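You operate a simulated robot arm through the tools that you are given. There is no shell and no other tool. Be economical: measure what you need, move in short steps, check, and stop when the job is done.

You run a simulated robot arm. Do the job below in one go: nothing can be reset, and whatever is moved stays where it is left.

JOB
Hook up the hose and wash the mud off the pink mat.
Fine: orange coupling into the brass socket, blue lever open; at the end the green spray head is back in its holder and the lever shut. Leave the other mat.

The check looks at the end state, three seconds after you hand in, the way a careful person would. Anything else that was tipped, shoved, dropped, spilled or broken makes it a failure.

ROBOT AND FRAMES
A 7-joint arm with a two-finger parallel gripper, fixed in place. Base frame: the origin is at the foot of the arm, x ahead of it, y to its left, z up. Readings come in mm, rad, newtons and seconds.
Its first joint turns from -2.007 to 2.007 rad. Payload 3.91 kg.
The TCP is the grasp point between the finger pads, 30 mm short of the fingertips. In the tool frame z runs along the fingers and y along their closing line. The gripper opens to 110 mm. The fingers are 20 mm wide and 10 mm thick; the gripper's body (48 by 112 mm) begins 55 mm behind the TCP.
Orientation is that of the tool frame in the base frame, as [roll, pitch, yaw] about the fixed x, y, z axes, in that order (R = Rz(yaw) Ry(pitch) Rx(roll)). With the fingers straight down and closing along the base's y, the tool's x points along the base's -x, its y along +y and its z along -z.

CONTROLS
- The arm moves only by the tool nudge_tool. Its argument "steps" is a list of rows, each a list of 6 numbers: the shift along the base's x, y, z in m, then the turn, a rotation vector about the base's x, y, z in rad. In form: [[dx, dy, dz, wx, wy, wz], ...]. A call has 1 to 20 rows; each row shifts and turns the commanded pose from where the row before left it. "fingers" is the gripper command, from -1 (shut) to 1 (fully open), values between in proportion, set as the call begins (left out, the last holds). Each row takes 0.2 s and may step no farther than 50 mm and 0.15 rad from the row before; otherwise, or with a gripper value out of range, the whole call is refused. A pose out of reach is approached as far as the arm can. The call stops where the force on the tool passes 40 N (or 10 N more than at its start, if that is more) or the arm is blocked; 0.2 s more then pass. The fingers move at their own pace (about 108 mm/s each) and stop on an object; they squeeze with about 26 N. The grip force told is the motor's: it shows also when the fingers shut on nothing. Time passes only in rows, and 0.2 s behind the last, so rows that do not move let the fingers close. The reply holds the time, the measured pose of the TCP, the force on the tool along the base axes, the opening and the grip force, in the units named above and with some noise, and new pictures: "views" is both (left out), scene, wrist or none.
- Cameras (640 x 400 px; columns grow to the right, rows downward): "scene" is fixed at [50.9, 499.5, 1540.5]; the picture's right is [-0.12, -0.99, 0.00], its down [-0.88, 0.10, -0.46] and it looks along [0.45, -0.05, -0.89] (base axes); focal length 274 px, centre (320, 200). "wrist" rides on the gripper at [-36, 0, -57] in the tool frame; the picture's right is [0.00, -1.00, 0.00], its down [0.97, 0.00, -0.24] and it looks along [0.24, 0.00, 0.97] (tool axes); focal length 218 px, centre (320, 200). There is no depth. A picture from a camera that has moved, and an enlarged one, comes with that camera's place and axes in the base frame and with its lens.
- move_column(by): slides the trunk up (or, below 0, down) by that many mm; the arm rides with it, the base frame stays. It gives what a move gives, with no picture.
- close_up(camera, box): a new picture of the part [left, top, right, bottom] of that camera's present view, enlarged. It takes no simulated time.
- sign_off(): hands the job in; it is judged then, once.

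Go step by step. Nothing tells you positions but the pictures and the camera data: compare them with the known pose of the tool, close in by small moves and look again before you grip or let go. The budget is 120 turns and 150 pictures, counting those below and the enlarged ones. Unless the task says otherwise, let go and move clear before handing in, and close with one line.

The tools are called after "Request:" as name(argument=value, ...) on one line, values as JSON. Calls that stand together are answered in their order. nudge_tool: Moves the arm, as the interface text tells. Its arguments: {"type":"object","properties":{"steps":{"type":"array","items":{"type":"array","items":{"type":"number"}}},"fingers":{"type":"number"},"views":{"type":"string","enum":["both","scene","wrist","none"]}},"required":["steps"]} The other tools are called the same way: move_column (by) slides the trunk up or down; close_up (camera, box) takes an enlarged picture of a part of a camera's view; sign_off () hands the job in.

At the start:

```text
clock: 0.0
tool_pos: [375.4, 286.2, 1193.1]
orientation: [3.14, 0.0, -3.141]
contact_force: [0.3, -0.4, 0.9]
width: 110.0
grip_force: 0.1
trunk travel left (down, up): [-925.0, 65.0]
```

scene: 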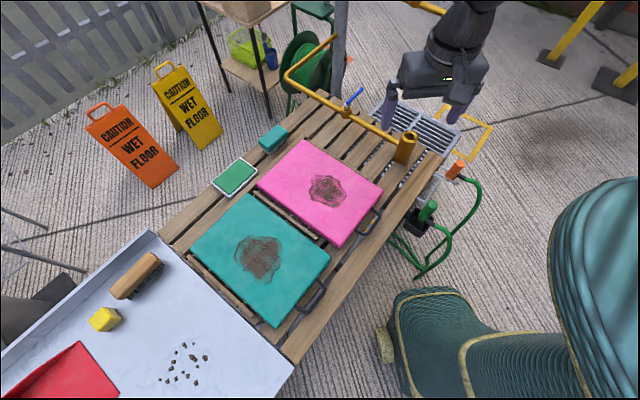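
wrist: 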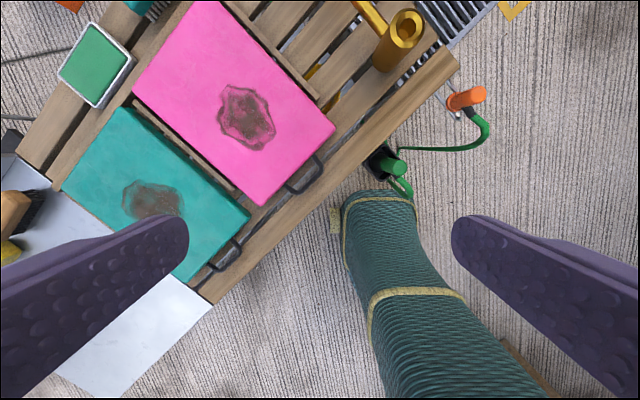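

I see the brass socket and blue lever on the yellow pipe, with the orange coupling and green spray head in holders at the right end of the bench. I'll take enlarged views first to understand the fixtures.

Request:
close_up(camera="scene", box=[330, 70, 510, 290])

Request:
close_up(camera="wrist", box=[320, 0, 540, 220])

Request:
close_up(camera="scene", box=[180, 60, 400, 340])

```text
1.82 times, centred on (420, 180) of scene
camera zoom: at [50.9, 499.5, 1540.5], right [-0.12, -0.99, 0.0], down [-0.88, 0.1, -0.46], along [0.45, -0.05, -0.89], focal length 499 px, centre (138, 236)
```

zoom: 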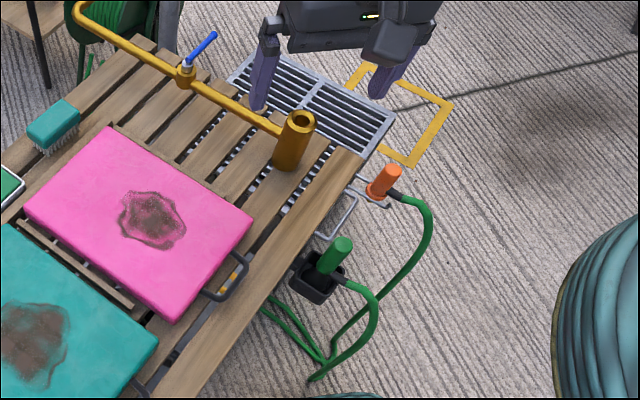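

```text
1.82 times, centred on (430, 110) of wrist
camera zoom: at [410.3, 285.6, 1250.2], right [0.0, -1.0, 0.0], down [-0.97, 0.0, 0.24], along [-0.24, 0.0, -0.97], focal length 397 px, centre (120, 364)
```

zoom: 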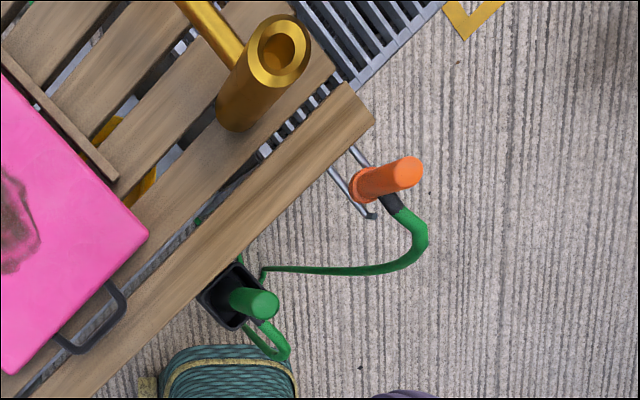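

```text
1.43 times, centred on (290, 200) of scene
camera zoom: at [50.9, 499.5, 1540.5], right [-0.12, -0.99, 0.0], down [-0.88, 0.1, -0.46], along [0.45, -0.05, -0.89], focal length 392 px, centre (363, 200)
```

zoom: 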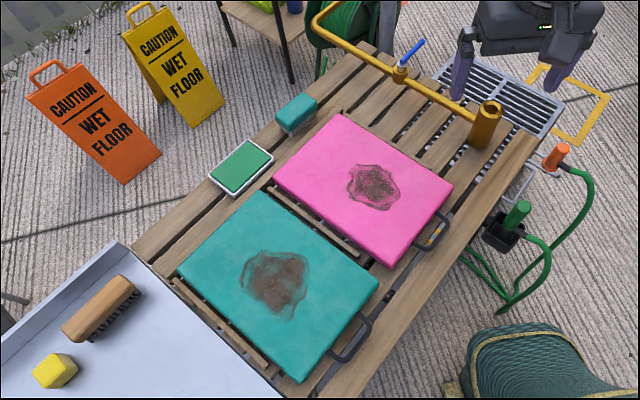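

The coupling's top looks to be at about (513,-24,781), the spray head's top at (369,123,795), the socket mouth at (593,148,850) and the lever pivot at about (780,321,810). Next I move above the coupling for a closer look.

Request:
nudge_tool(steps=[[0.015, -0.0346, -0.027, 0, 0, 0], [0.015, -0.0346, -0.027, 0, 0, 0], [0.015, -0.0346, -0.027, 0, 0, 0], [0.015, -0.0346, -0.027, 0, 0, 0], [0.015, -0.0346, -0.027, 0, 0, 0], [0.015, -0.0346, -0.027, 0, 0, 0], [0.015, -0.0346, -0.027, 0, 0, 0], [0.015, -0.0346, -0.027, 0, 0, 0], [0.015, -0.0346, -0.027, 0, 0, 0]])

```text
clock: 2.0
tool_pos: [509.9, -27.2, 948.1]
orientation: [3.141, -0.002, -3.141]
contact_force: [0.1, -0.2, 0.6]
width: 110.1
grip_force: 0.0
trunk travel left (down, up): [-925.0, 65.0]
camera wrist: at [545.3, -26.5, 1006.6], right [0.0, -1.0, 0.0], down [-0.97, 0.0, 0.24], along [-0.24, 0.0, -0.97], focal length 218 px, centre (320, 200)
```

scene: 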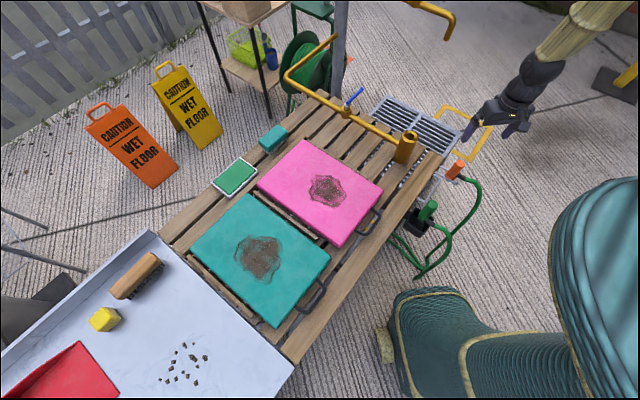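
wrist: 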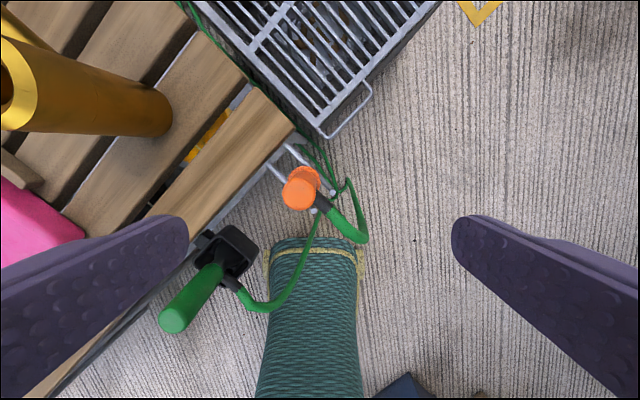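

The coupling looks upright near (502,-6) with its top at about z 808, and the hose leaves it toward the base. I'll turn the gripper so the fingers close across the hose direction, then look from lower.

Request:
nudge_tool(steps=[[-0.0016, 0.0042, -0.009, 0, 0, 0.14], [-0.0016, 0.0042, -0.009, 0, 0, 0.14], [-0.0016, 0.0042, -0.009, 0, 0, 0.14], [-0.0016, 0.0042, -0.009, 0, 0, 0.14], [-0.0016, 0.0042, -0.009, 0, 0, 0.14]])

```text
clock: 3.2
tool_pos: [501.7, -4.2, 904.1]
orientation: [-3.14, -0.001, -2.442]
contact_force: [-0.2, -1.2, 0.4]
width: 110.2
grip_force: 0.0
trunk travel left (down, up): [-925.0, 65.0]
camera wrist: at [529.0, 18.7, 962.0], right [0.65, -0.76, 0.0], down [-0.74, -0.63, 0.24], along [-0.18, -0.16, -0.97], focal length 218 px, centre (320, 200)
```

scene: 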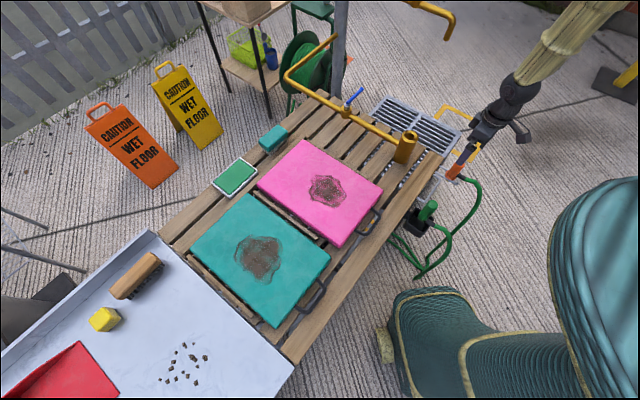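
wrist: 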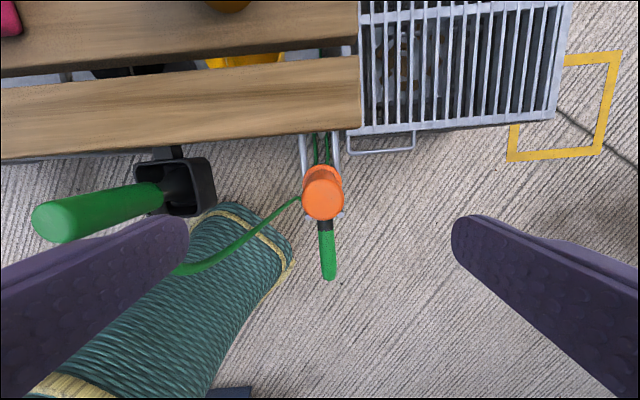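

The coupling is well centred between the fingers. I descend part way and look again.

Request:
nudge_tool(steps=[[0, -0.001, -0.02, 0, 0, 0], [0, 0, -0.02, 0, 0, 0], [0, 0, -0.02, 0, 0, 0]])

Request:
close_up(camera="scene", box=[400, 100, 520, 220])

```text
clock: 4.0
tool_pos: [501.8, -6.3, 844.6]
orientation: [-3.142, -0.001, -2.441]
contact_force: [0.1, -0.4, 0.1]
width: 110.1
grip_force: 0.1
trunk travel left (down, up): [-925.0, 65.0]
camera wrist: at [529.5, 17.4, 901.4], right [0.64, -0.76, 0.0], down [-0.74, -0.63, 0.24], along [-0.18, -0.15, -0.97], focal length 218 px, centre (320, 200)
```

scene: 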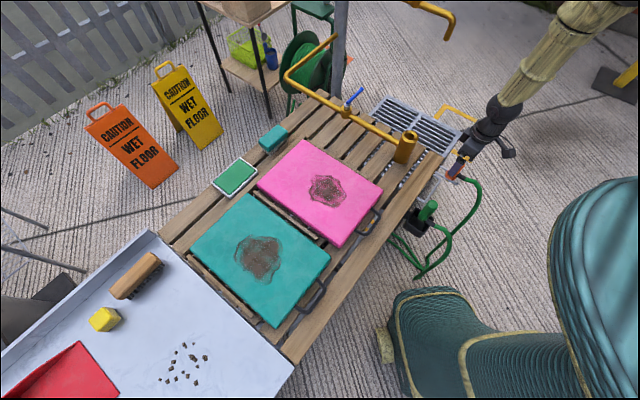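
wrist: 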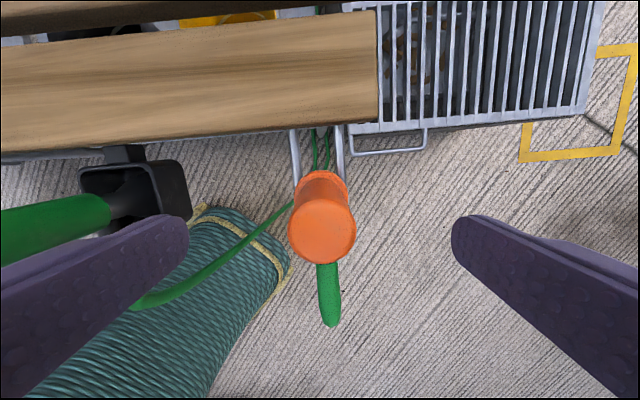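

```text
3.33 times, centred on (460, 160) of scene
camera zoom: at [50.9, 499.5, 1540.5], right [-0.12, -0.99, 0.0], down [-0.88, 0.1, -0.46], along [0.45, -0.05, -0.89], focal length 914 px, centre (-147, 333)
```

zoom: 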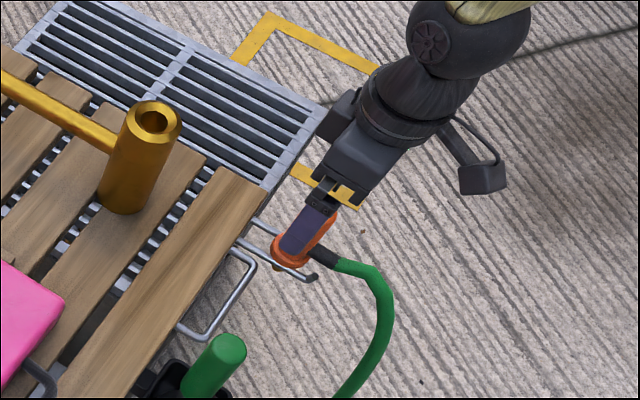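

Top measured at z≈812, 29 mm across, centred. I descend to z≈782 and close.

Request:
nudge_tool(steps=[[0, 0, -0.021, 0, 0, 0], [0, 0, -0.021, 0, 0, 0], [0, 0, -0.02, 0, 0, 0]])

Request:
nudge_tool(steps=[[0, 0, 0, 0, 0, 0], [0, 0, 0, 0, 0, 0], [0, 0, 0, 0, 0, 0]], fingers=-1)

```text
clock: 4.8
tool_pos: [502.4, -6.8, 782.8]
orientation: [3.141, 0.001, -2.442]
contact_force: [0.2, 0.5, 0.3]
width: 110.2
grip_force: 0.0
trunk travel left (down, up): [-925.0, 65.0]
camera wrist: at [529.2, 17.2, 839.8], right [0.64, -0.76, 0.0], down [-0.74, -0.63, 0.24], along [-0.18, -0.15, -0.97], focal length 218 px, centre (320, 200)
```

scene: 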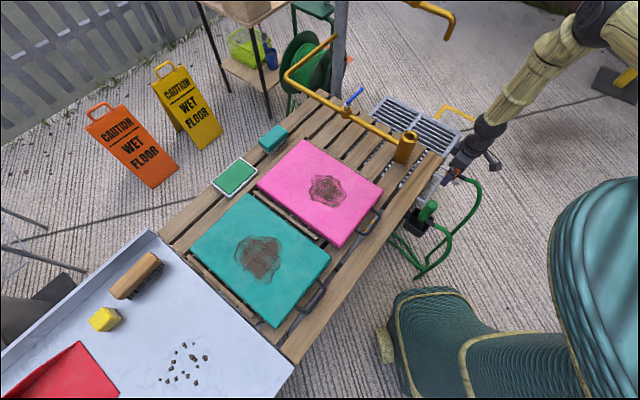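
wrist: 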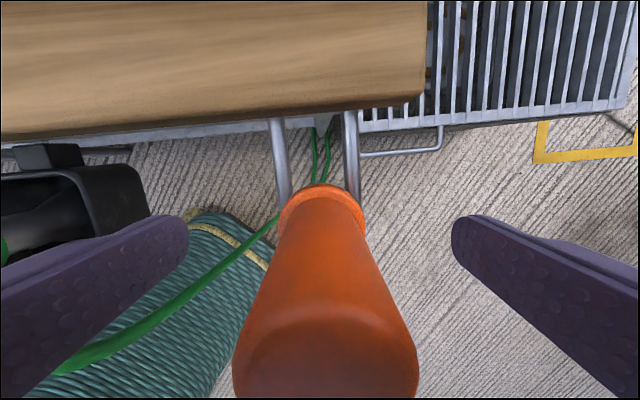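

```text
clock: 5.6
tool_pos: [503.0, -4.9, 783.0]
orientation: [3.14, 0.001, -2.443]
contact_force: [0.2, -0.1, -0.1]
width: 30.0
grip_force: 25.5
trunk travel left (down, up): [-925.0, 65.0]
camera wrist: at [528.7, 17.2, 839.9], right [0.64, -0.76, 0.0], down [-0.74, -0.63, 0.24], along [-0.18, -0.15, -0.97], focal length 218 px, centre (320, 200)
```

scene: 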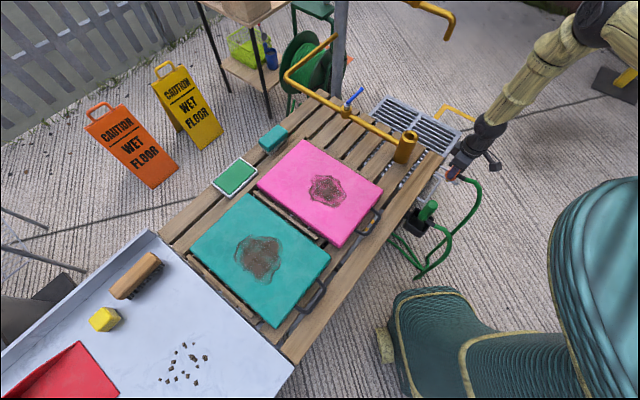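
wrist: 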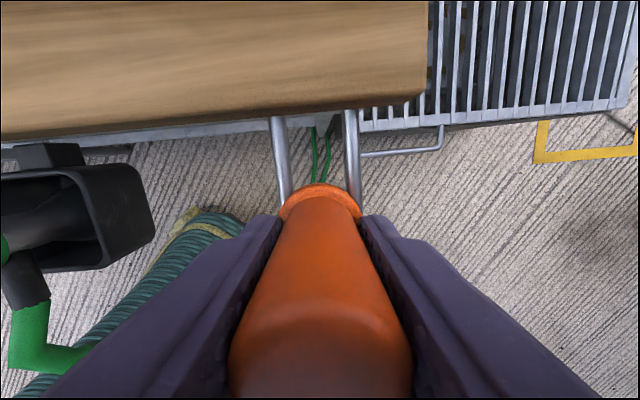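

The coupling is held, 30 mm wide. I lift it straight up out of the fork.

Request:
nudge_tool(steps=[[0, 0, 0.03, 0, 0, 0], [0, 0, 0.04, 0, 0, 0], [0, 0, 0.04, 0, 0, 0], [0, 0, 0.04, 0, 0, 0], [0, 0, 0.04, 0, 0, 0], [0, 0, 0.04, 0, 0, 0]])

Request:
close_up(camera="scene", box=[360, 60, 560, 220])

```text
clock: 7.0
tool_pos: [500.8, -5.5, 1012.6]
orientation: [3.141, 0.001, -2.441]
contact_force: [-0.2, 0.2, -1.6]
width: 30.0
grip_force: 25.6
trunk travel left (down, up): [-925.0, 65.0]
camera wrist: at [528.3, 17.9, 1070.0], right [0.64, -0.76, 0.0], down [-0.74, -0.63, 0.24], along [-0.18, -0.15, -0.97], focal length 218 px, centre (320, 200)
```

scene: 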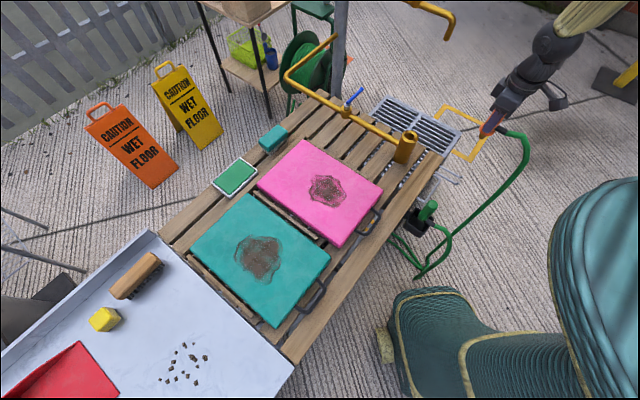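
wrist: 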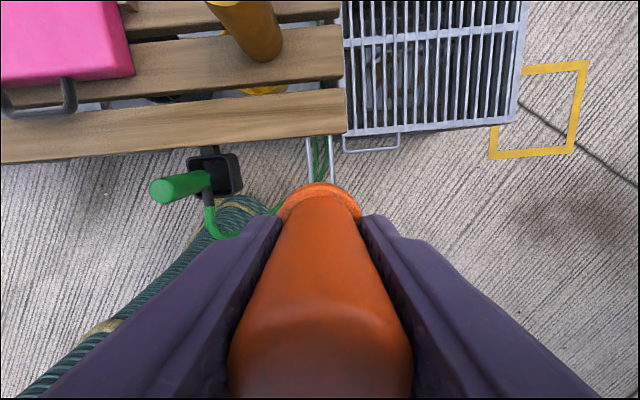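

```text
2.50 times, centred on (460, 140) of scene
camera zoom: at [50.9, 499.5, 1540.5], right [-0.12, -0.99, 0.0], down [-0.88, 0.1, -0.46], along [0.45, -0.05, -0.89], focal length 686 px, centre (-30, 350)
```

zoom: 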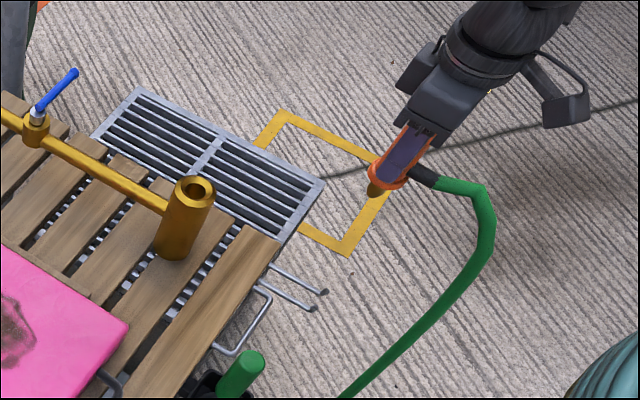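

The plug below the orange flange is visible. I carry it over toward the socket estimate (584,155) and look.

Request:
nudge_tool(steps=[[0.0166, 0.032, 0.005, 0, 0, 0], [0.0166, 0.032, 0.005, 0, 0, 0], [0.0166, 0.032, 0, 0, 0, 0], [0.0166, 0.032, 0, 0, 0, 0], [0.0166, 0.032, 0, 0, 0, 0]])

Request:
close_up(camera="scene", box=[340, 70, 500, 198])

Request:
close_up(camera="wrist", box=[220, 100, 420, 250])

```text
clock: 8.2
tool_pos: [586.3, 155.6, 1021.9]
orientation: [3.141, -0.003, -2.443]
contact_force: [-0.8, -0.3, -0.8]
width: 30.2
grip_force: 25.8
trunk travel left (down, up): [-925.0, 65.0]
camera wrist: at [612.6, 178.7, 1079.4], right [0.64, -0.76, 0.0], down [-0.74, -0.62, 0.24], along [-0.19, -0.16, -0.97], focal length 218 px, centre (320, 200)
```

scene: 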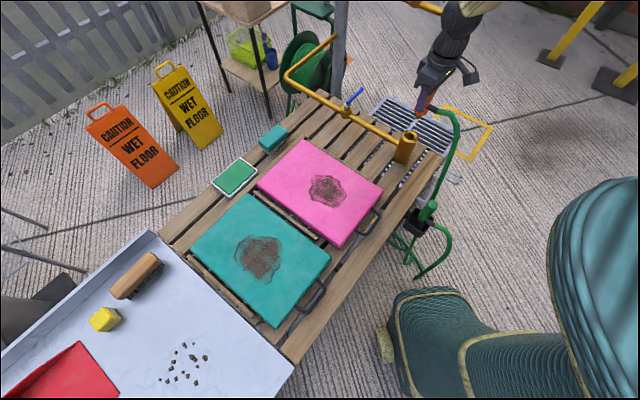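
wrist: 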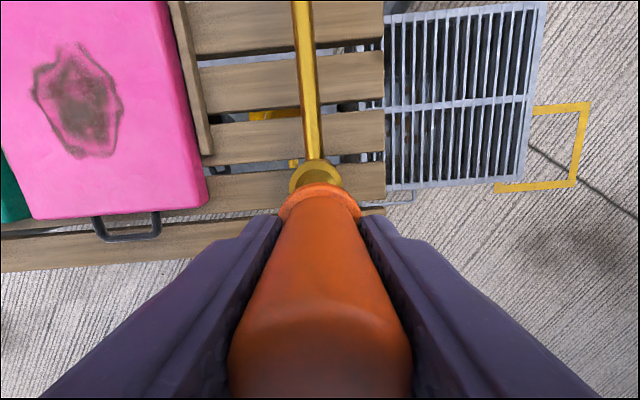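

```text
3.12 times, centred on (420, 134) of scene
camera zoom: at [50.9, 499.5, 1540.5], right [-0.12, -0.99, 0.0], down [-0.88, 0.1, -0.46], along [0.45, -0.05, -0.89], focal length 857 px, centre (8, 406)
```

zoom: 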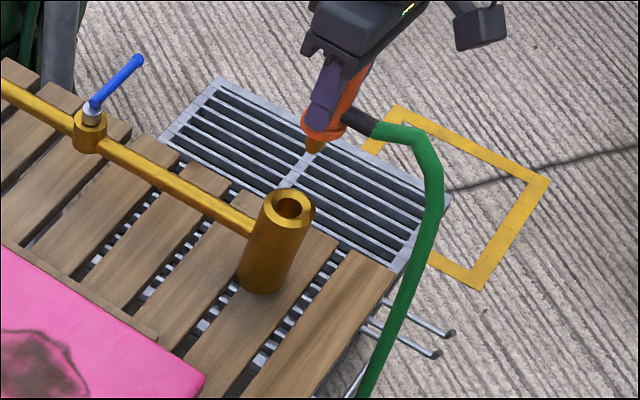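

```text
2.67 times, centred on (320, 175) of wrist
camera zoom: at [612.6, 178.7, 1079.4], right [0.64, -0.76, 0.0], down [-0.74, -0.62, 0.24], along [-0.19, -0.16, -0.97], focal length 582 px, centre (320, 267)
```

zoom: 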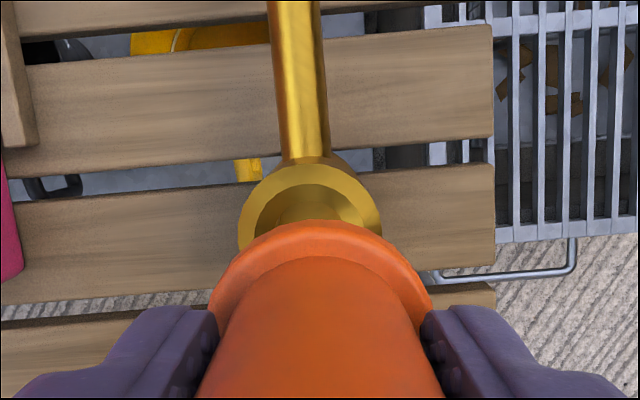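

The socket mouth lies just beneath the plug, about 6 mm toward the base from the plug axis. I shift by that and descend 30 mm to recheck.

Request:
nudge_tool(steps=[[-0.006, -0.001, -0.01, 0, 0, 0], [0, 0, -0.02, 0, 0, 0], [0, 0, 0, 0, 0, 0]], views="none")

Request:
close_up(camera="scene", box=[380, 80, 460, 180])

Request:
close_up(camera="wrist", box=[240, 130, 400, 230])

```text
clock: 9.0
tool_pos: [578.5, 151.9, 993.0]
orientation: [-3.141, 0.002, -2.442]
contact_force: [0.5, 0.5, -1.3]
width: 30.2
grip_force: 25.9
trunk travel left (down, up): [-925.0, 65.0]
```

```text
4.00 times, centred on (420, 130) of scene
camera zoom: at [50.9, 499.5, 1540.5], right [-0.12, -0.99, 0.0], down [-0.88, 0.1, -0.46], along [0.45, -0.05, -0.89], focal length 1097 px, centre (-80, 480)
```

zoom: 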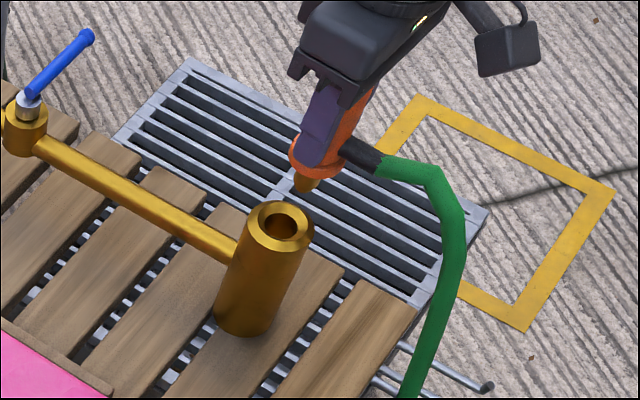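

```text
4.00 times, centred on (320, 180) of wrist
camera zoom: at [605.4, 176.2, 1049.7], right [0.64, -0.77, 0.0], down [-0.74, -0.63, 0.24], along [-0.18, -0.16, -0.97], focal length 873 px, centre (320, 280)
```

zoom: 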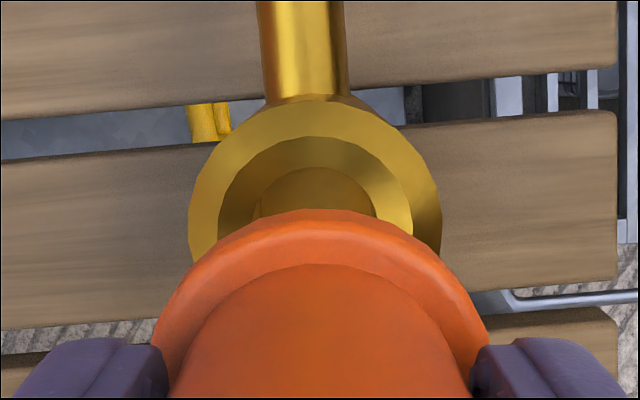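

The rim centre now sits about 3–4 mm farther out than the plug axis, with a 35 mm gap. I correct by (2,3) mm and descend 20 mm.

Request:
nudge_tool(steps=[[0.002, 0.003, -0.01, 0, 0, 0], [0, 0, -0.01, 0, 0, 0], [0, 0, 0, 0, 0, 0]], views="none")

Request:
close_up(camera="scene", box=[380, 80, 460, 180])

Request:
close_up(camera="wrist", box=[240, 130, 400, 230])

```text
clock: 9.8
tool_pos: [580.7, 155.5, 972.9]
orientation: [3.141, 0.001, -2.442]
contact_force: [-0.3, -0.3, -1.1]
width: 30.2
grip_force: 26.2
trunk travel left (down, up): [-925.0, 65.0]
```

```text
4.00 times, centred on (420, 130) of scene
camera zoom: at [50.9, 499.5, 1540.5], right [-0.12, -0.99, 0.0], down [-0.88, 0.1, -0.46], along [0.45, -0.05, -0.89], focal length 1097 px, centre (-80, 480)
```

zoom: 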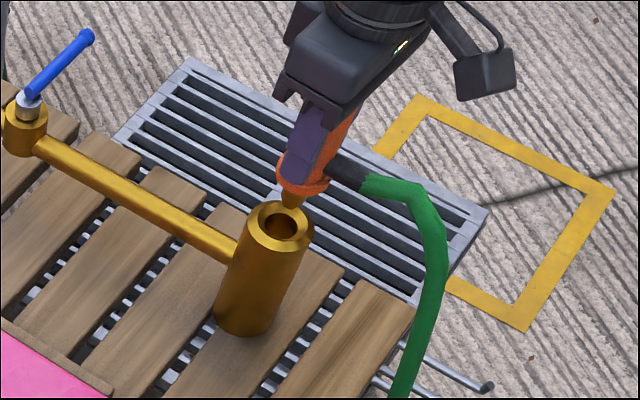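

```text
4.00 times, centred on (320, 180) of wrist
camera zoom: at [607.9, 179.0, 1029.8], right [0.64, -0.76, 0.0], down [-0.74, -0.63, 0.24], along [-0.18, -0.15, -0.97], focal length 873 px, centre (320, 280)
```

zoom: 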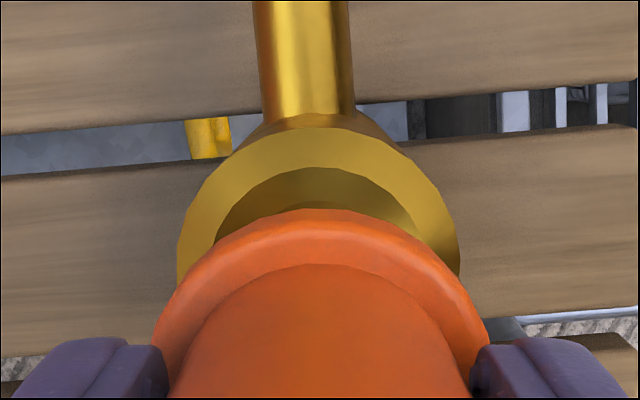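

Alignment is within about a millimetre. I lower it into the socket in small steps, letting the force limit stop me at the seat.

Request:
nudge_tool(steps=[[-0.0006, -0.0005, -0.006, 0, 0, 0], [0, 0, -0.006, 0, 0, 0], [0, 0, -0.005, 0, 0, 0], [0, 0, -0.005, 0, 0, 0], [0, 0, -0.005, 0, 0, 0], [0, 0, -0.005, 0, 0, 0]], views="none")

Request:
close_up(camera="scene", box=[380, 80, 460, 180])

```text
clock: 11.2
tool_pos: [580.1, 156.7, 940.7]
orientation: [-3.141, 0.0, -2.442]
contact_force: [0.4, -0.6, 0.3]
width: 30.2
grip_force: 26.1
trunk travel left (down, up): [-925.0, 65.0]
```

```text
4.00 times, centred on (420, 130) of scene
camera zoom: at [50.9, 499.5, 1540.5], right [-0.12, -0.99, 0.0], down [-0.88, 0.1, -0.46], along [0.45, -0.05, -0.89], focal length 1097 px, centre (-80, 480)
```

zoom: 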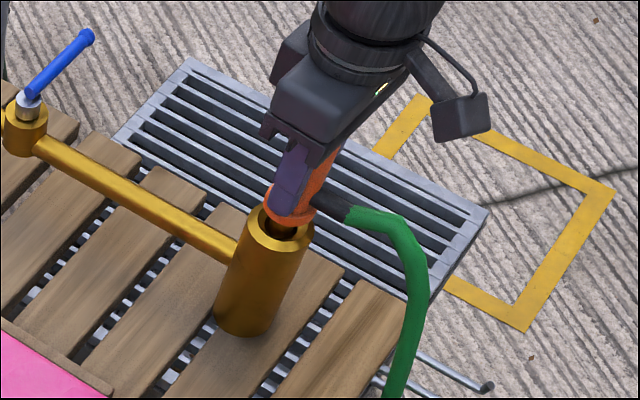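

The plug is entering the socket without force. I continue down until it seats.

Request:
nudge_tool(steps=[[0, 0, -0.004, 0, 0, 0], [0, 0, -0.004, 0, 0, 0], [0, 0, -0.004, 0, 0, 0], [0, 0, -0.004, 0, 0, 0], [0, 0, -0.004, 0, 0, 0], [0, 0, -0.004, 0, 0, 0]], views="none")

Request:
close_up(camera="scene", box=[380, 80, 460, 180])

```text
clock: 12.6
tool_pos: [579.3, 154.5, 918.4]
orientation: [-3.141, 0.003, -2.441]
contact_force: [-0.4, -0.9, 7.6]
width: 30.2
grip_force: 26.1
trunk travel left (down, up): [-925.0, 65.0]
```

```text
4.00 times, centred on (420, 130) of scene
camera zoom: at [50.9, 499.5, 1540.5], right [-0.12, -0.99, 0.0], down [-0.88, 0.1, -0.46], along [0.45, -0.05, -0.89], focal length 1097 px, centre (-80, 480)
```

zoom: 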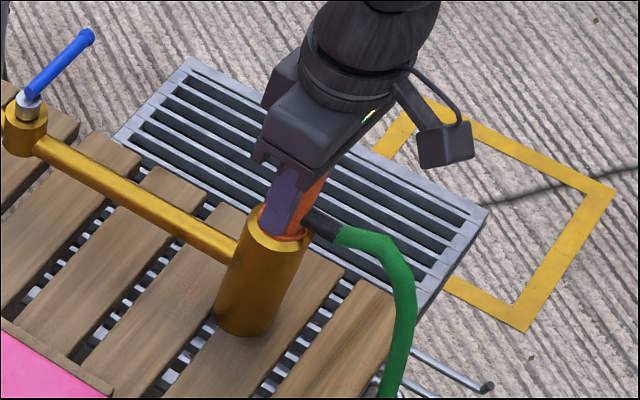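

It is nearly down with 8 N of contact. I push a little more to be sure it latches.

Request:
nudge_tool(steps=[[0, 0, -0.002, 0, 0, 0], [0, 0, -0.002, 0, 0, 0], [0, 0, -0.002, 0, 0, 0], [0, 0, -0.002, 0, 0, 0]], views="wrist")

```text
clock: 13.6
tool_pos: [581.7, 156.6, 914.1]
orientation: [-3.139, 0.007, -2.442]
contact_force: [-5.3, -1.3, 19.8]
width: 29.8
grip_force: 26.3
trunk travel left (down, up): [-925.0, 65.0]
stopped in row 4: the force on the tool passed its limit (the readings are from after the stop); the commanded pose is now the measured one
camera wrist: at [608.2, 179.1, 971.1], right [0.64, -0.77, 0.0], down [-0.74, -0.63, 0.23], along [-0.18, -0.15, -0.97], focal length 218 px, centre (320, 200)
```

wrist: 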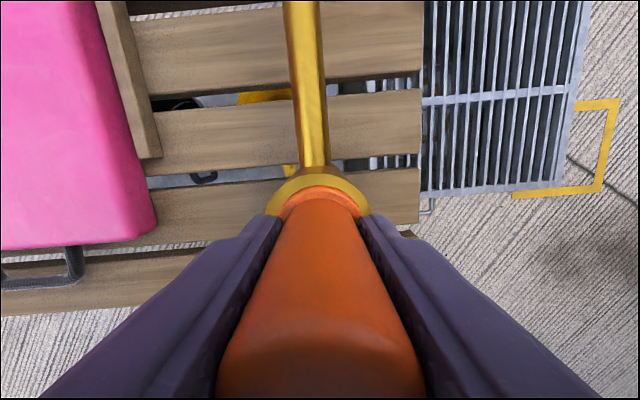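

It bottomed firmly with the flange in the socket's chamfer. I open and rise clear, then check that it stays.

Request:
nudge_tool(steps=[[0, 0, 0, 0, 0, 0], [0, 0, 0, 0, 0, 0], [0, 0, 0, 0, 0, 0], [0, 0, 0.03, 0, 0, 0], [0, 0, 0.04, 0, 0, 0], [0, 0, 0.04, 0, 0, 0], [0, 0, 0.04, 0, 0, 0], [0, 0, 0.04, 0, 0, 0]], fingers=1)

Request:
close_up(camera="scene", box=[320, 70, 480, 290])

```text
clock: 15.4
tool_pos: [580.1, 156.4, 1102.4]
orientation: [-3.14, 0.006, -2.443]
contact_force: [-0.6, -0.7, 1.3]
width: 109.9
grip_force: 0.2
trunk travel left (down, up): [-925.0, 65.0]
camera wrist: at [607.1, 179.3, 1159.0], right [0.64, -0.77, 0.0], down [-0.74, -0.63, 0.24], along [-0.18, -0.15, -0.97], focal length 218 px, centre (320, 200)
```

scene: 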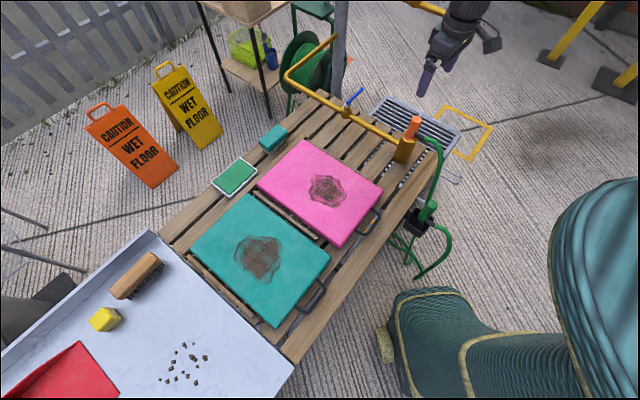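
wrist: 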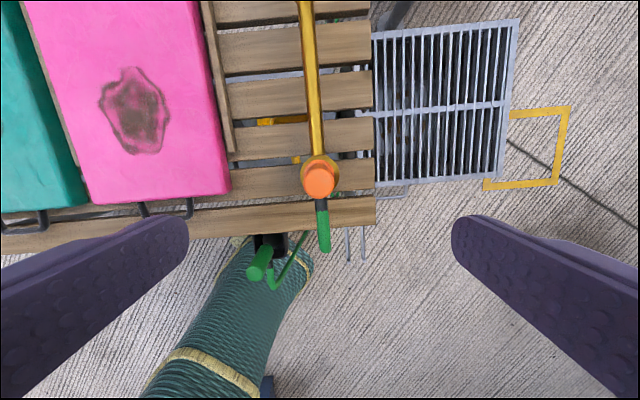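

```text
1.82 times, centred on (400, 180) of scene
camera zoom: at [50.9, 499.5, 1540.5], right [-0.12, -0.99, 0.0], down [-0.88, 0.1, -0.46], along [0.45, -0.05, -0.89], focal length 499 px, centre (174, 236)
```

zoom: 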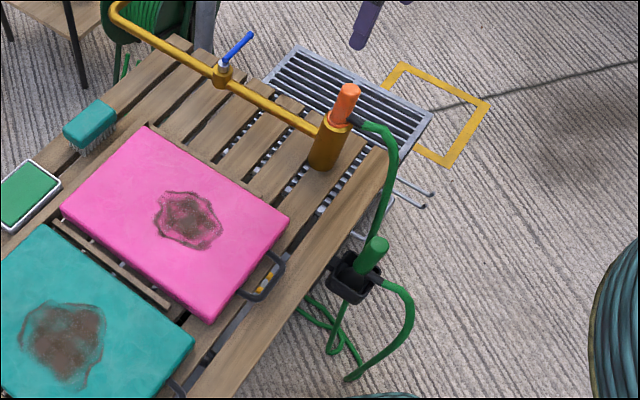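

The coupling stays in the socket. Next is the lever, which is far out, so I tilt the tool outward toward it with fingers shut and look.

Request:
nudge_tool(steps=[[0, 0, 0, 0, 0, -0.103], [0, 0, 0, 0, 0, -0.103], [0, 0, 0, 0, 0, -0.103], [0.01, 0.011, -0.01, 0.05, -0.12, 0], [0.01, 0.011, -0.01, 0.05, -0.12, 0], [0.01, 0.011, -0.01, 0.05, -0.12, 0], [0.01, 0.011, -0.01, 0.05, -0.12, 0], [0.01, 0.011, -0.01, 0.05, -0.12, 0], [0.01, 0.011, -0.01, 0.05, -0.12, 0]], fingers=-1)

```text
clock: 17.4
tool_pos: [641.5, 222.1, 1040.5]
orientation: [3.141, 0.787, -2.753]
contact_force: [0.6, 0.4, 0.0]
width: 0.0
grip_force: 26.6
trunk travel left (down, up): [-925.0, 65.0]
camera wrist: at [628.4, 216.2, 1106.6], right [0.38, -0.92, 0.0], down [-0.79, -0.33, -0.52], along [0.48, 0.2, -0.86], focal length 218 px, centre (320, 200)
```

scene: 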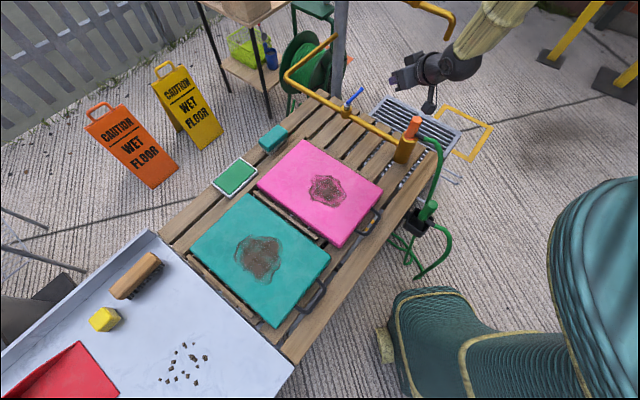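
wrist: 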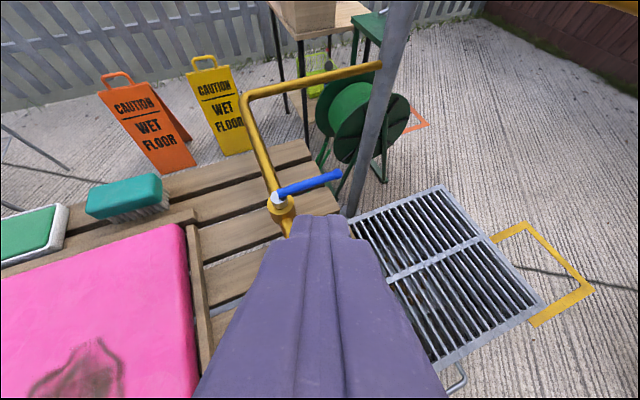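

The lever pivot is near (747,328,855), with the handle running horizontally to about (823,265,852), perpendicular to the pipe. I enlarge it to look for hints of its travel direction.

Request:
close_up(camera="wrist", box=[240, 140, 360, 240])

Request:
nudge_tool(steps=[[0.022, 0.006, -0.025, 0, 0, 0], [0.022, 0.006, -0.025, 0, 0, 0], [0.022, 0.006, -0.025, 0, 0, 0], [0.022, 0.006, -0.025, 0, 0, 0]])

```text
4.00 times, centred on (300, 190) of wrist
camera zoom: at [628.4, 216.2, 1106.6], right [0.38, -0.92, 0.0], down [-0.79, -0.33, -0.52], along [0.48, 0.2, -0.86], focal length 873 px, centre (400, 240)
```

zoom: 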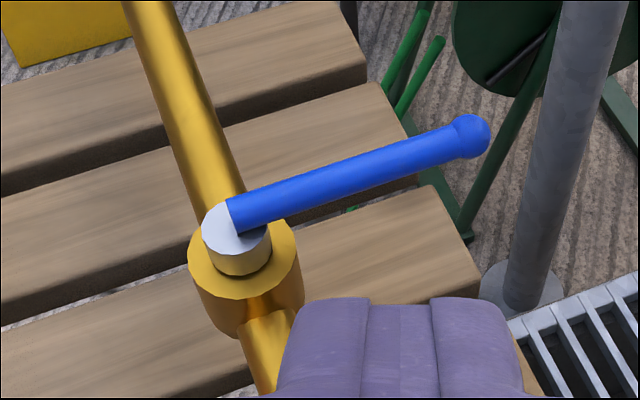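

```text
clock: 18.4
tool_pos: [731.0, 246.7, 941.4]
orientation: [3.139, 0.786, -2.752]
contact_force: [-0.1, -0.8, 0.0]
width: 0.0
grip_force: 26.1
trunk travel left (down, up): [-925.0, 65.0]
camera wrist: at [716.2, 240.9, 1007.0], right [0.38, -0.93, 0.0], down [-0.79, -0.33, -0.52], along [0.48, 0.2, -0.86], focal length 218 px, centre (320, 200)
```

scene: 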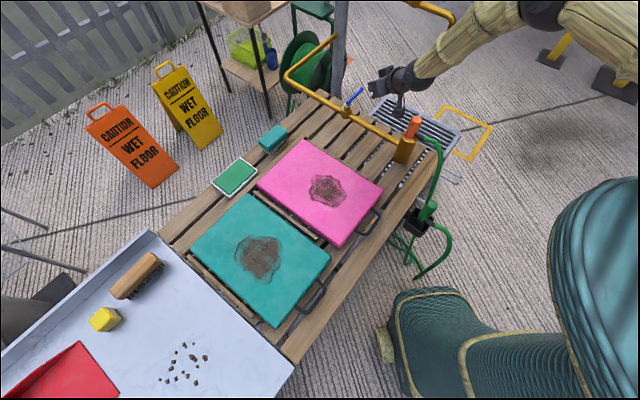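
wrist: 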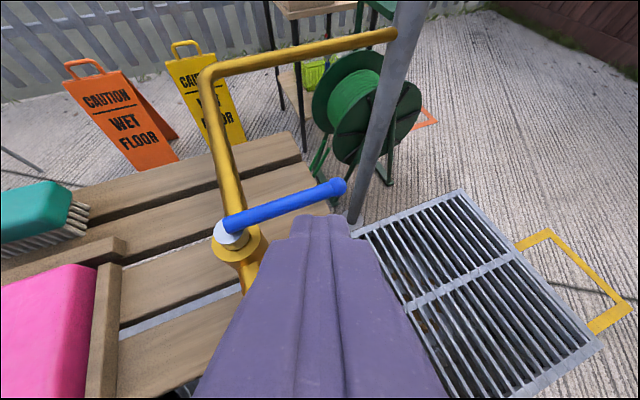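

The arm reaches here fine. I'll put the closed fingertips at handle height on its near side, then try pushing it.

Request:
nudge_tool(steps=[[0.01, 0.001, -0.028, 0, 0, 0], [0.01, 0.001, -0.028, 0, 0, 0], [0.009, 0.001, -0.026, 0, 0, 0]])

Request:
close_up(camera="scene", box=[320, 50, 440, 150])

```text
clock: 19.2
tool_pos: [760.7, 248.6, 860.0]
orientation: [3.14, 0.786, -2.754]
contact_force: [-0.7, 0.7, 0.5]
width: 0.0
grip_force: 26.3
trunk travel left (down, up): [-925.0, 65.0]
camera wrist: at [746.3, 243.2, 924.9], right [0.38, -0.93, 0.0], down [-0.79, -0.33, -0.52], along [0.48, 0.2, -0.86], focal length 218 px, centre (320, 200)
```

scene: 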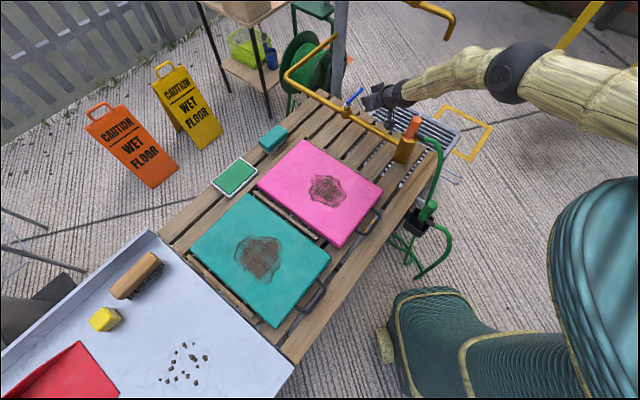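
wrist: 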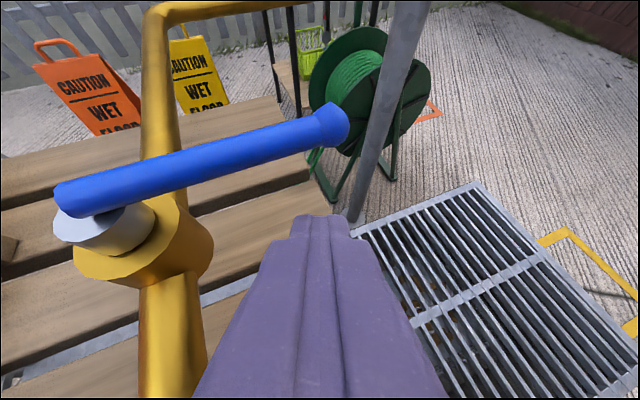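

```text
4.00 times, centred on (380, 100) of scene
camera zoom: at [50.9, 499.5, 1540.5], right [-0.12, -0.99, 0.0], down [-0.88, 0.1, -0.46], along [0.45, -0.05, -0.89], focal length 1097 px, centre (80, 600)
```

zoom: 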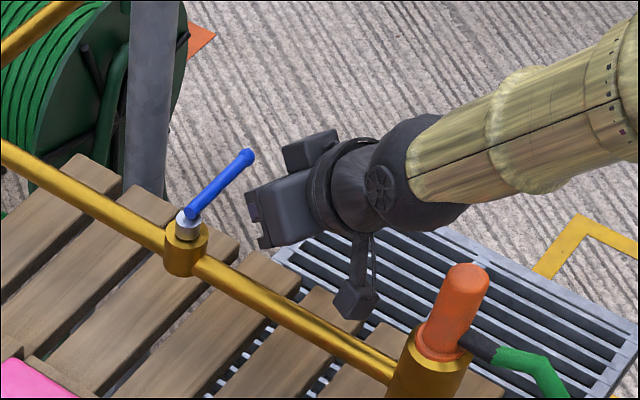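

The fingertip is level with the handle and on its near side. I push a short way counter-clockwise to test whether it turns.

Request:
nudge_tool(steps=[[0.006, 0.006, 0, 0, 0, 0], [0.004, 0.005, 0, 0, 0, 0], [0.0068, 0.0065, 0, 0, 0, 0], [0.0067, 0.0065, 0, 0, 0, 0], [0, 0, 0, 0, 0, 0]], views="wrist")

```text
clock: 20.4
tool_pos: [776.3, 266.5, 859.6]
orientation: [3.14, 0.786, -2.752]
contact_force: [-0.3, 1.0, -0.2]
width: 0.0
grip_force: 26.1
out of reach, approached as far as the arm can: row 4
trunk travel left (down, up): [-925.0, 65.0]
camera wrist: at [761.8, 261.0, 925.0], right [0.38, -0.92, 0.0], down [-0.79, -0.33, -0.52], along [0.48, 0.2, -0.86], focal length 218 px, centre (320, 200)
```

wrist: 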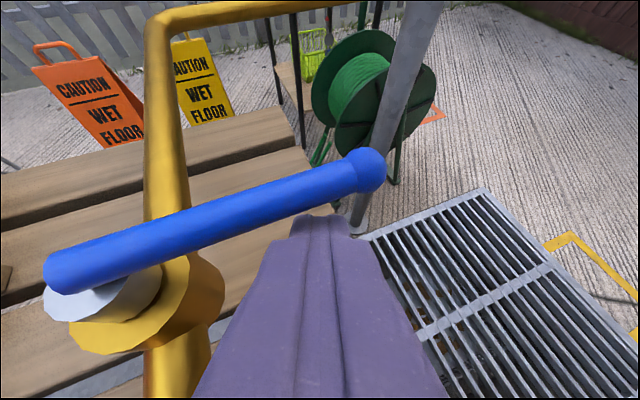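

The arm runs out of reach just before contact. I'll back up and lower the trunk so the shoulder is nearer lever height.

Request:
nudge_tool(steps=[[-0.015, -0.008, 0.04, 0, 0, 0], [-0.015, -0.008, 0.04, 0, 0, 0], [-0.015, -0.008, 0.04, 0, 0, 0], [-0.015, -0.008, 0.04, 0, 0, 0], [-0.015, -0.008, 0.04, 0, 0, 0]], views="none")

Request:
move_column(by=-180)

Request:
nudge_tool(steps=[[0, 0, 0, 0, 0, 0]])

```text
clock: 20.7
tool_pos: [776.8, 263.4, 868.6]
orientation: [-3.135, 0.792, -2.745]
contact_force: [-0.4, -0.8, -1.5]
width: 0.0
grip_force: 26.5
trunk travel left (down, up): [-925.0, 65.0]
stopped in row 1: the force on the tool passed its limit (the readings are from after the stop); the commanded pose is now the measured one
```

```text
clock: 21.6
tool_pos: [781.4, 266.5, 825.8]
orientation: [-3.133, 0.802, -2.748]
contact_force: [-8.7, -5.2, 20.6]
width: 0.1
grip_force: 26.0
trunk travel left (down, up): [-872.0, 118.0]
stopped: the force on the tool passed its limit (the readings are from after the stop); the commanded pose is now the measured one
```

```text
clock: 22.0
tool_pos: [782.5, 266.6, 826.6]
orientation: [-3.131, 0.805, -2.747]
contact_force: [5.8, 0.2, 13.1]
width: 0.1
grip_force: 25.8
trunk travel left (down, up): [-872.0, 118.0]
camera wrist: at [766.7, 261.0, 891.7], right [0.38, -0.93, 0.01], down [-0.78, -0.32, -0.53], along [0.5, 0.2, -0.85], focal length 218 px, centre (320, 200)
```

scene: 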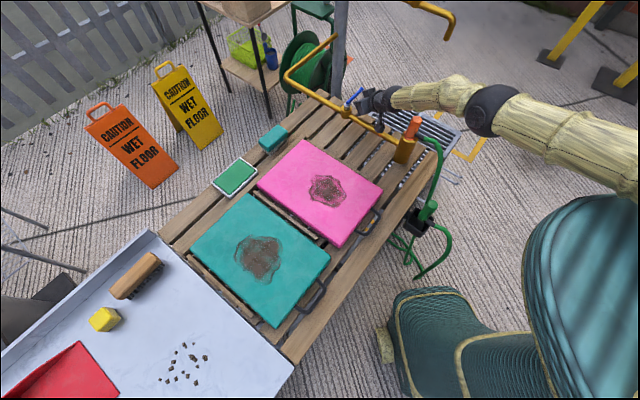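
wrist: 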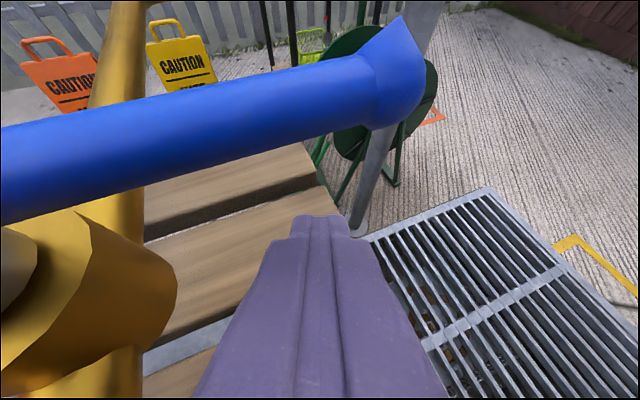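

I should have waited on that: the arm is now pressing lightly on something, probably the wrist bracket on the pipe. I look before moving.

Request:
close_up(camera="scene", box=[330, 60, 450, 180])

```text
3.33 times, centred on (390, 120) of scene
camera zoom: at [50.9, 499.5, 1540.5], right [-0.12, -0.99, 0.0], down [-0.88, 0.1, -0.46], along [0.45, -0.05, -0.89], focal length 914 px, centre (87, 467)
```

zoom: 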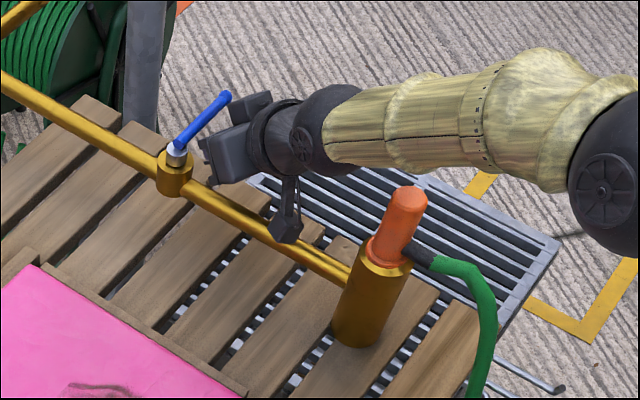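

The bracket under the wrist overlaps the pipe. I move gently away from the pipe and upward.

Request:
nudge_tool(steps=[[0.002, -0.004, 0.008, 0, 0, 0], [0.0, -0.006, 0.012, 0, 0, 0], [0, -0.006, 0.015, 0, 0, 0], [0, -0.006, 0.02, 0, 0, 0]])

```text
clock: 23.0
tool_pos: [782.6, 243.9, 878.6]
orientation: [-3.133, 0.801, -2.748]
contact_force: [-1.0, 0.6, -0.1]
width: 0.0
grip_force: 25.8
trunk travel left (down, up): [-872.0, 118.0]
camera wrist: at [767.9, 238.4, 944.2], right [0.38, -0.93, 0.01], down [-0.78, -0.32, -0.53], along [0.49, 0.2, -0.85], focal length 218 px, centre (320, 200)
```

scene: 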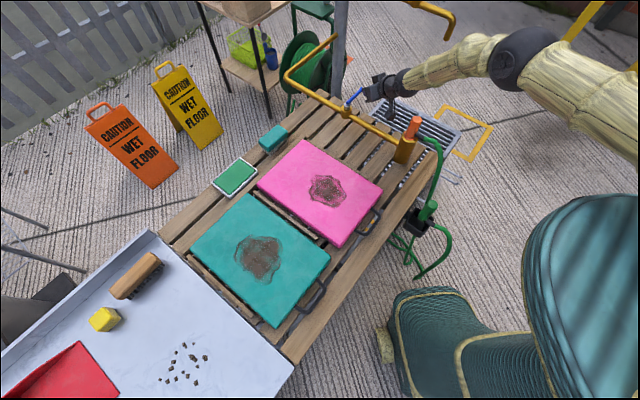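
wrist: 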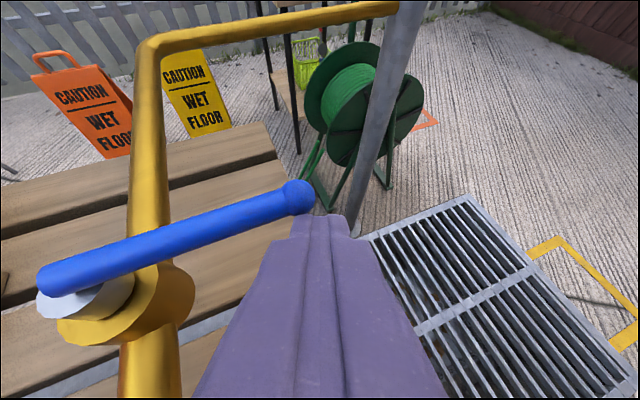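

It's free and nothing appears shifted. I raise and retract, then lower the trunk in separate steps.

Request:
nudge_tool(steps=[[-0.006, -0.006, 0.025, 0, 0, 0], [-0.006, -0.004, 0.03, 0, 0, 0], [-0.006, -0.004, 0.03, 0, 0, 0], [-0.006, -0.004, 0.03, 0, 0, 0], [-0.006, 0, 0.03, 0, 0, 0], [-0.006, 0, 0.03, 0, 0, 0]], views="none")

```text
clock: 24.4
tool_pos: [747.1, 226.4, 1053.5]
orientation: [-3.133, 0.8, -2.748]
contact_force: [0.2, 0.5, 0.3]
width: 0.0
grip_force: 26.2
trunk travel left (down, up): [-872.0, 118.0]
```

Request:
move_column(by=-150)

```text
clock: 26.1
tool_pos: [746.9, 226.8, 902.2]
orientation: [-3.132, 0.801, -2.747]
contact_force: [0.0, 0.5, 0.2]
width: 0.0
grip_force: 26.2
trunk travel left (down, up): [-722.0, 268.0]
```

The trunk is down 150 mm without contact. I turn the tool a bit to point along the pipe, so the bracket stays off it, and return to the near side of the handle.

Request:
nudge_tool(steps=[[0.003, 0.003, 0, 0, 0, 0.1], [0.003, 0.004, 0, 0, 0, 0.1], [0.003, 0.004, 0, 0, 0, 0.1], [0.003, 0.004, -0.02, 0, 0, 0], [0.003, 0.004, -0.02, 0, 0, 0]])

Request:
close_up(camera="scene", box=[330, 60, 450, 180])

```text
clock: 27.4
tool_pos: [763.6, 244.4, 863.8]
orientation: [-3.134, 0.8, -2.444]
contact_force: [0.3, 0.0, 0.5]
width: 0.1
grip_force: 25.8
trunk travel left (down, up): [-722.0, 268.0]
camera wrist: at [750.5, 235.3, 928.9], right [0.64, -0.77, 0.01], down [-0.65, -0.54, -0.53], along [0.41, 0.33, -0.85], focal length 218 px, centre (320, 200)
```

scene: 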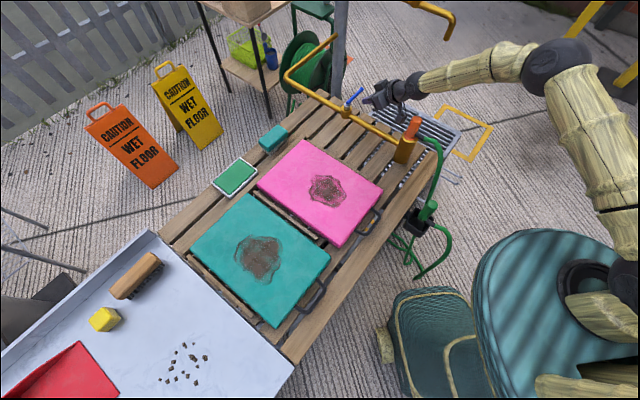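
wrist: 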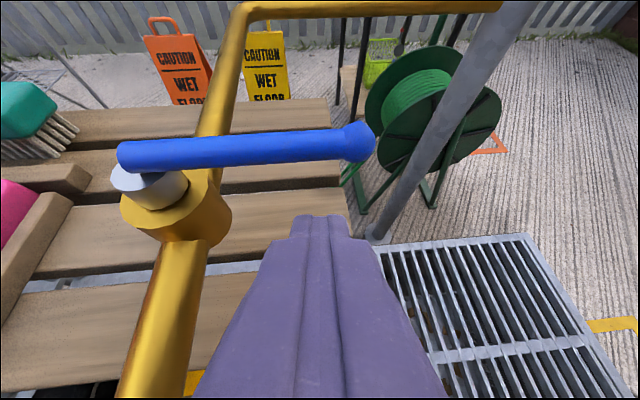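

```text
3.33 times, centred on (390, 120) of scene
camera zoom: at [50.9, 499.5, 1540.5], right [-0.12, -0.99, 0.0], down [-0.88, 0.1, -0.46], along [0.45, -0.05, -0.89], focal length 914 px, centre (87, 467)
```

zoom: 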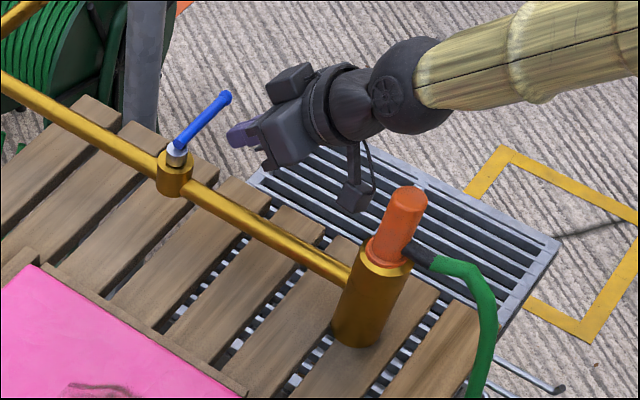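

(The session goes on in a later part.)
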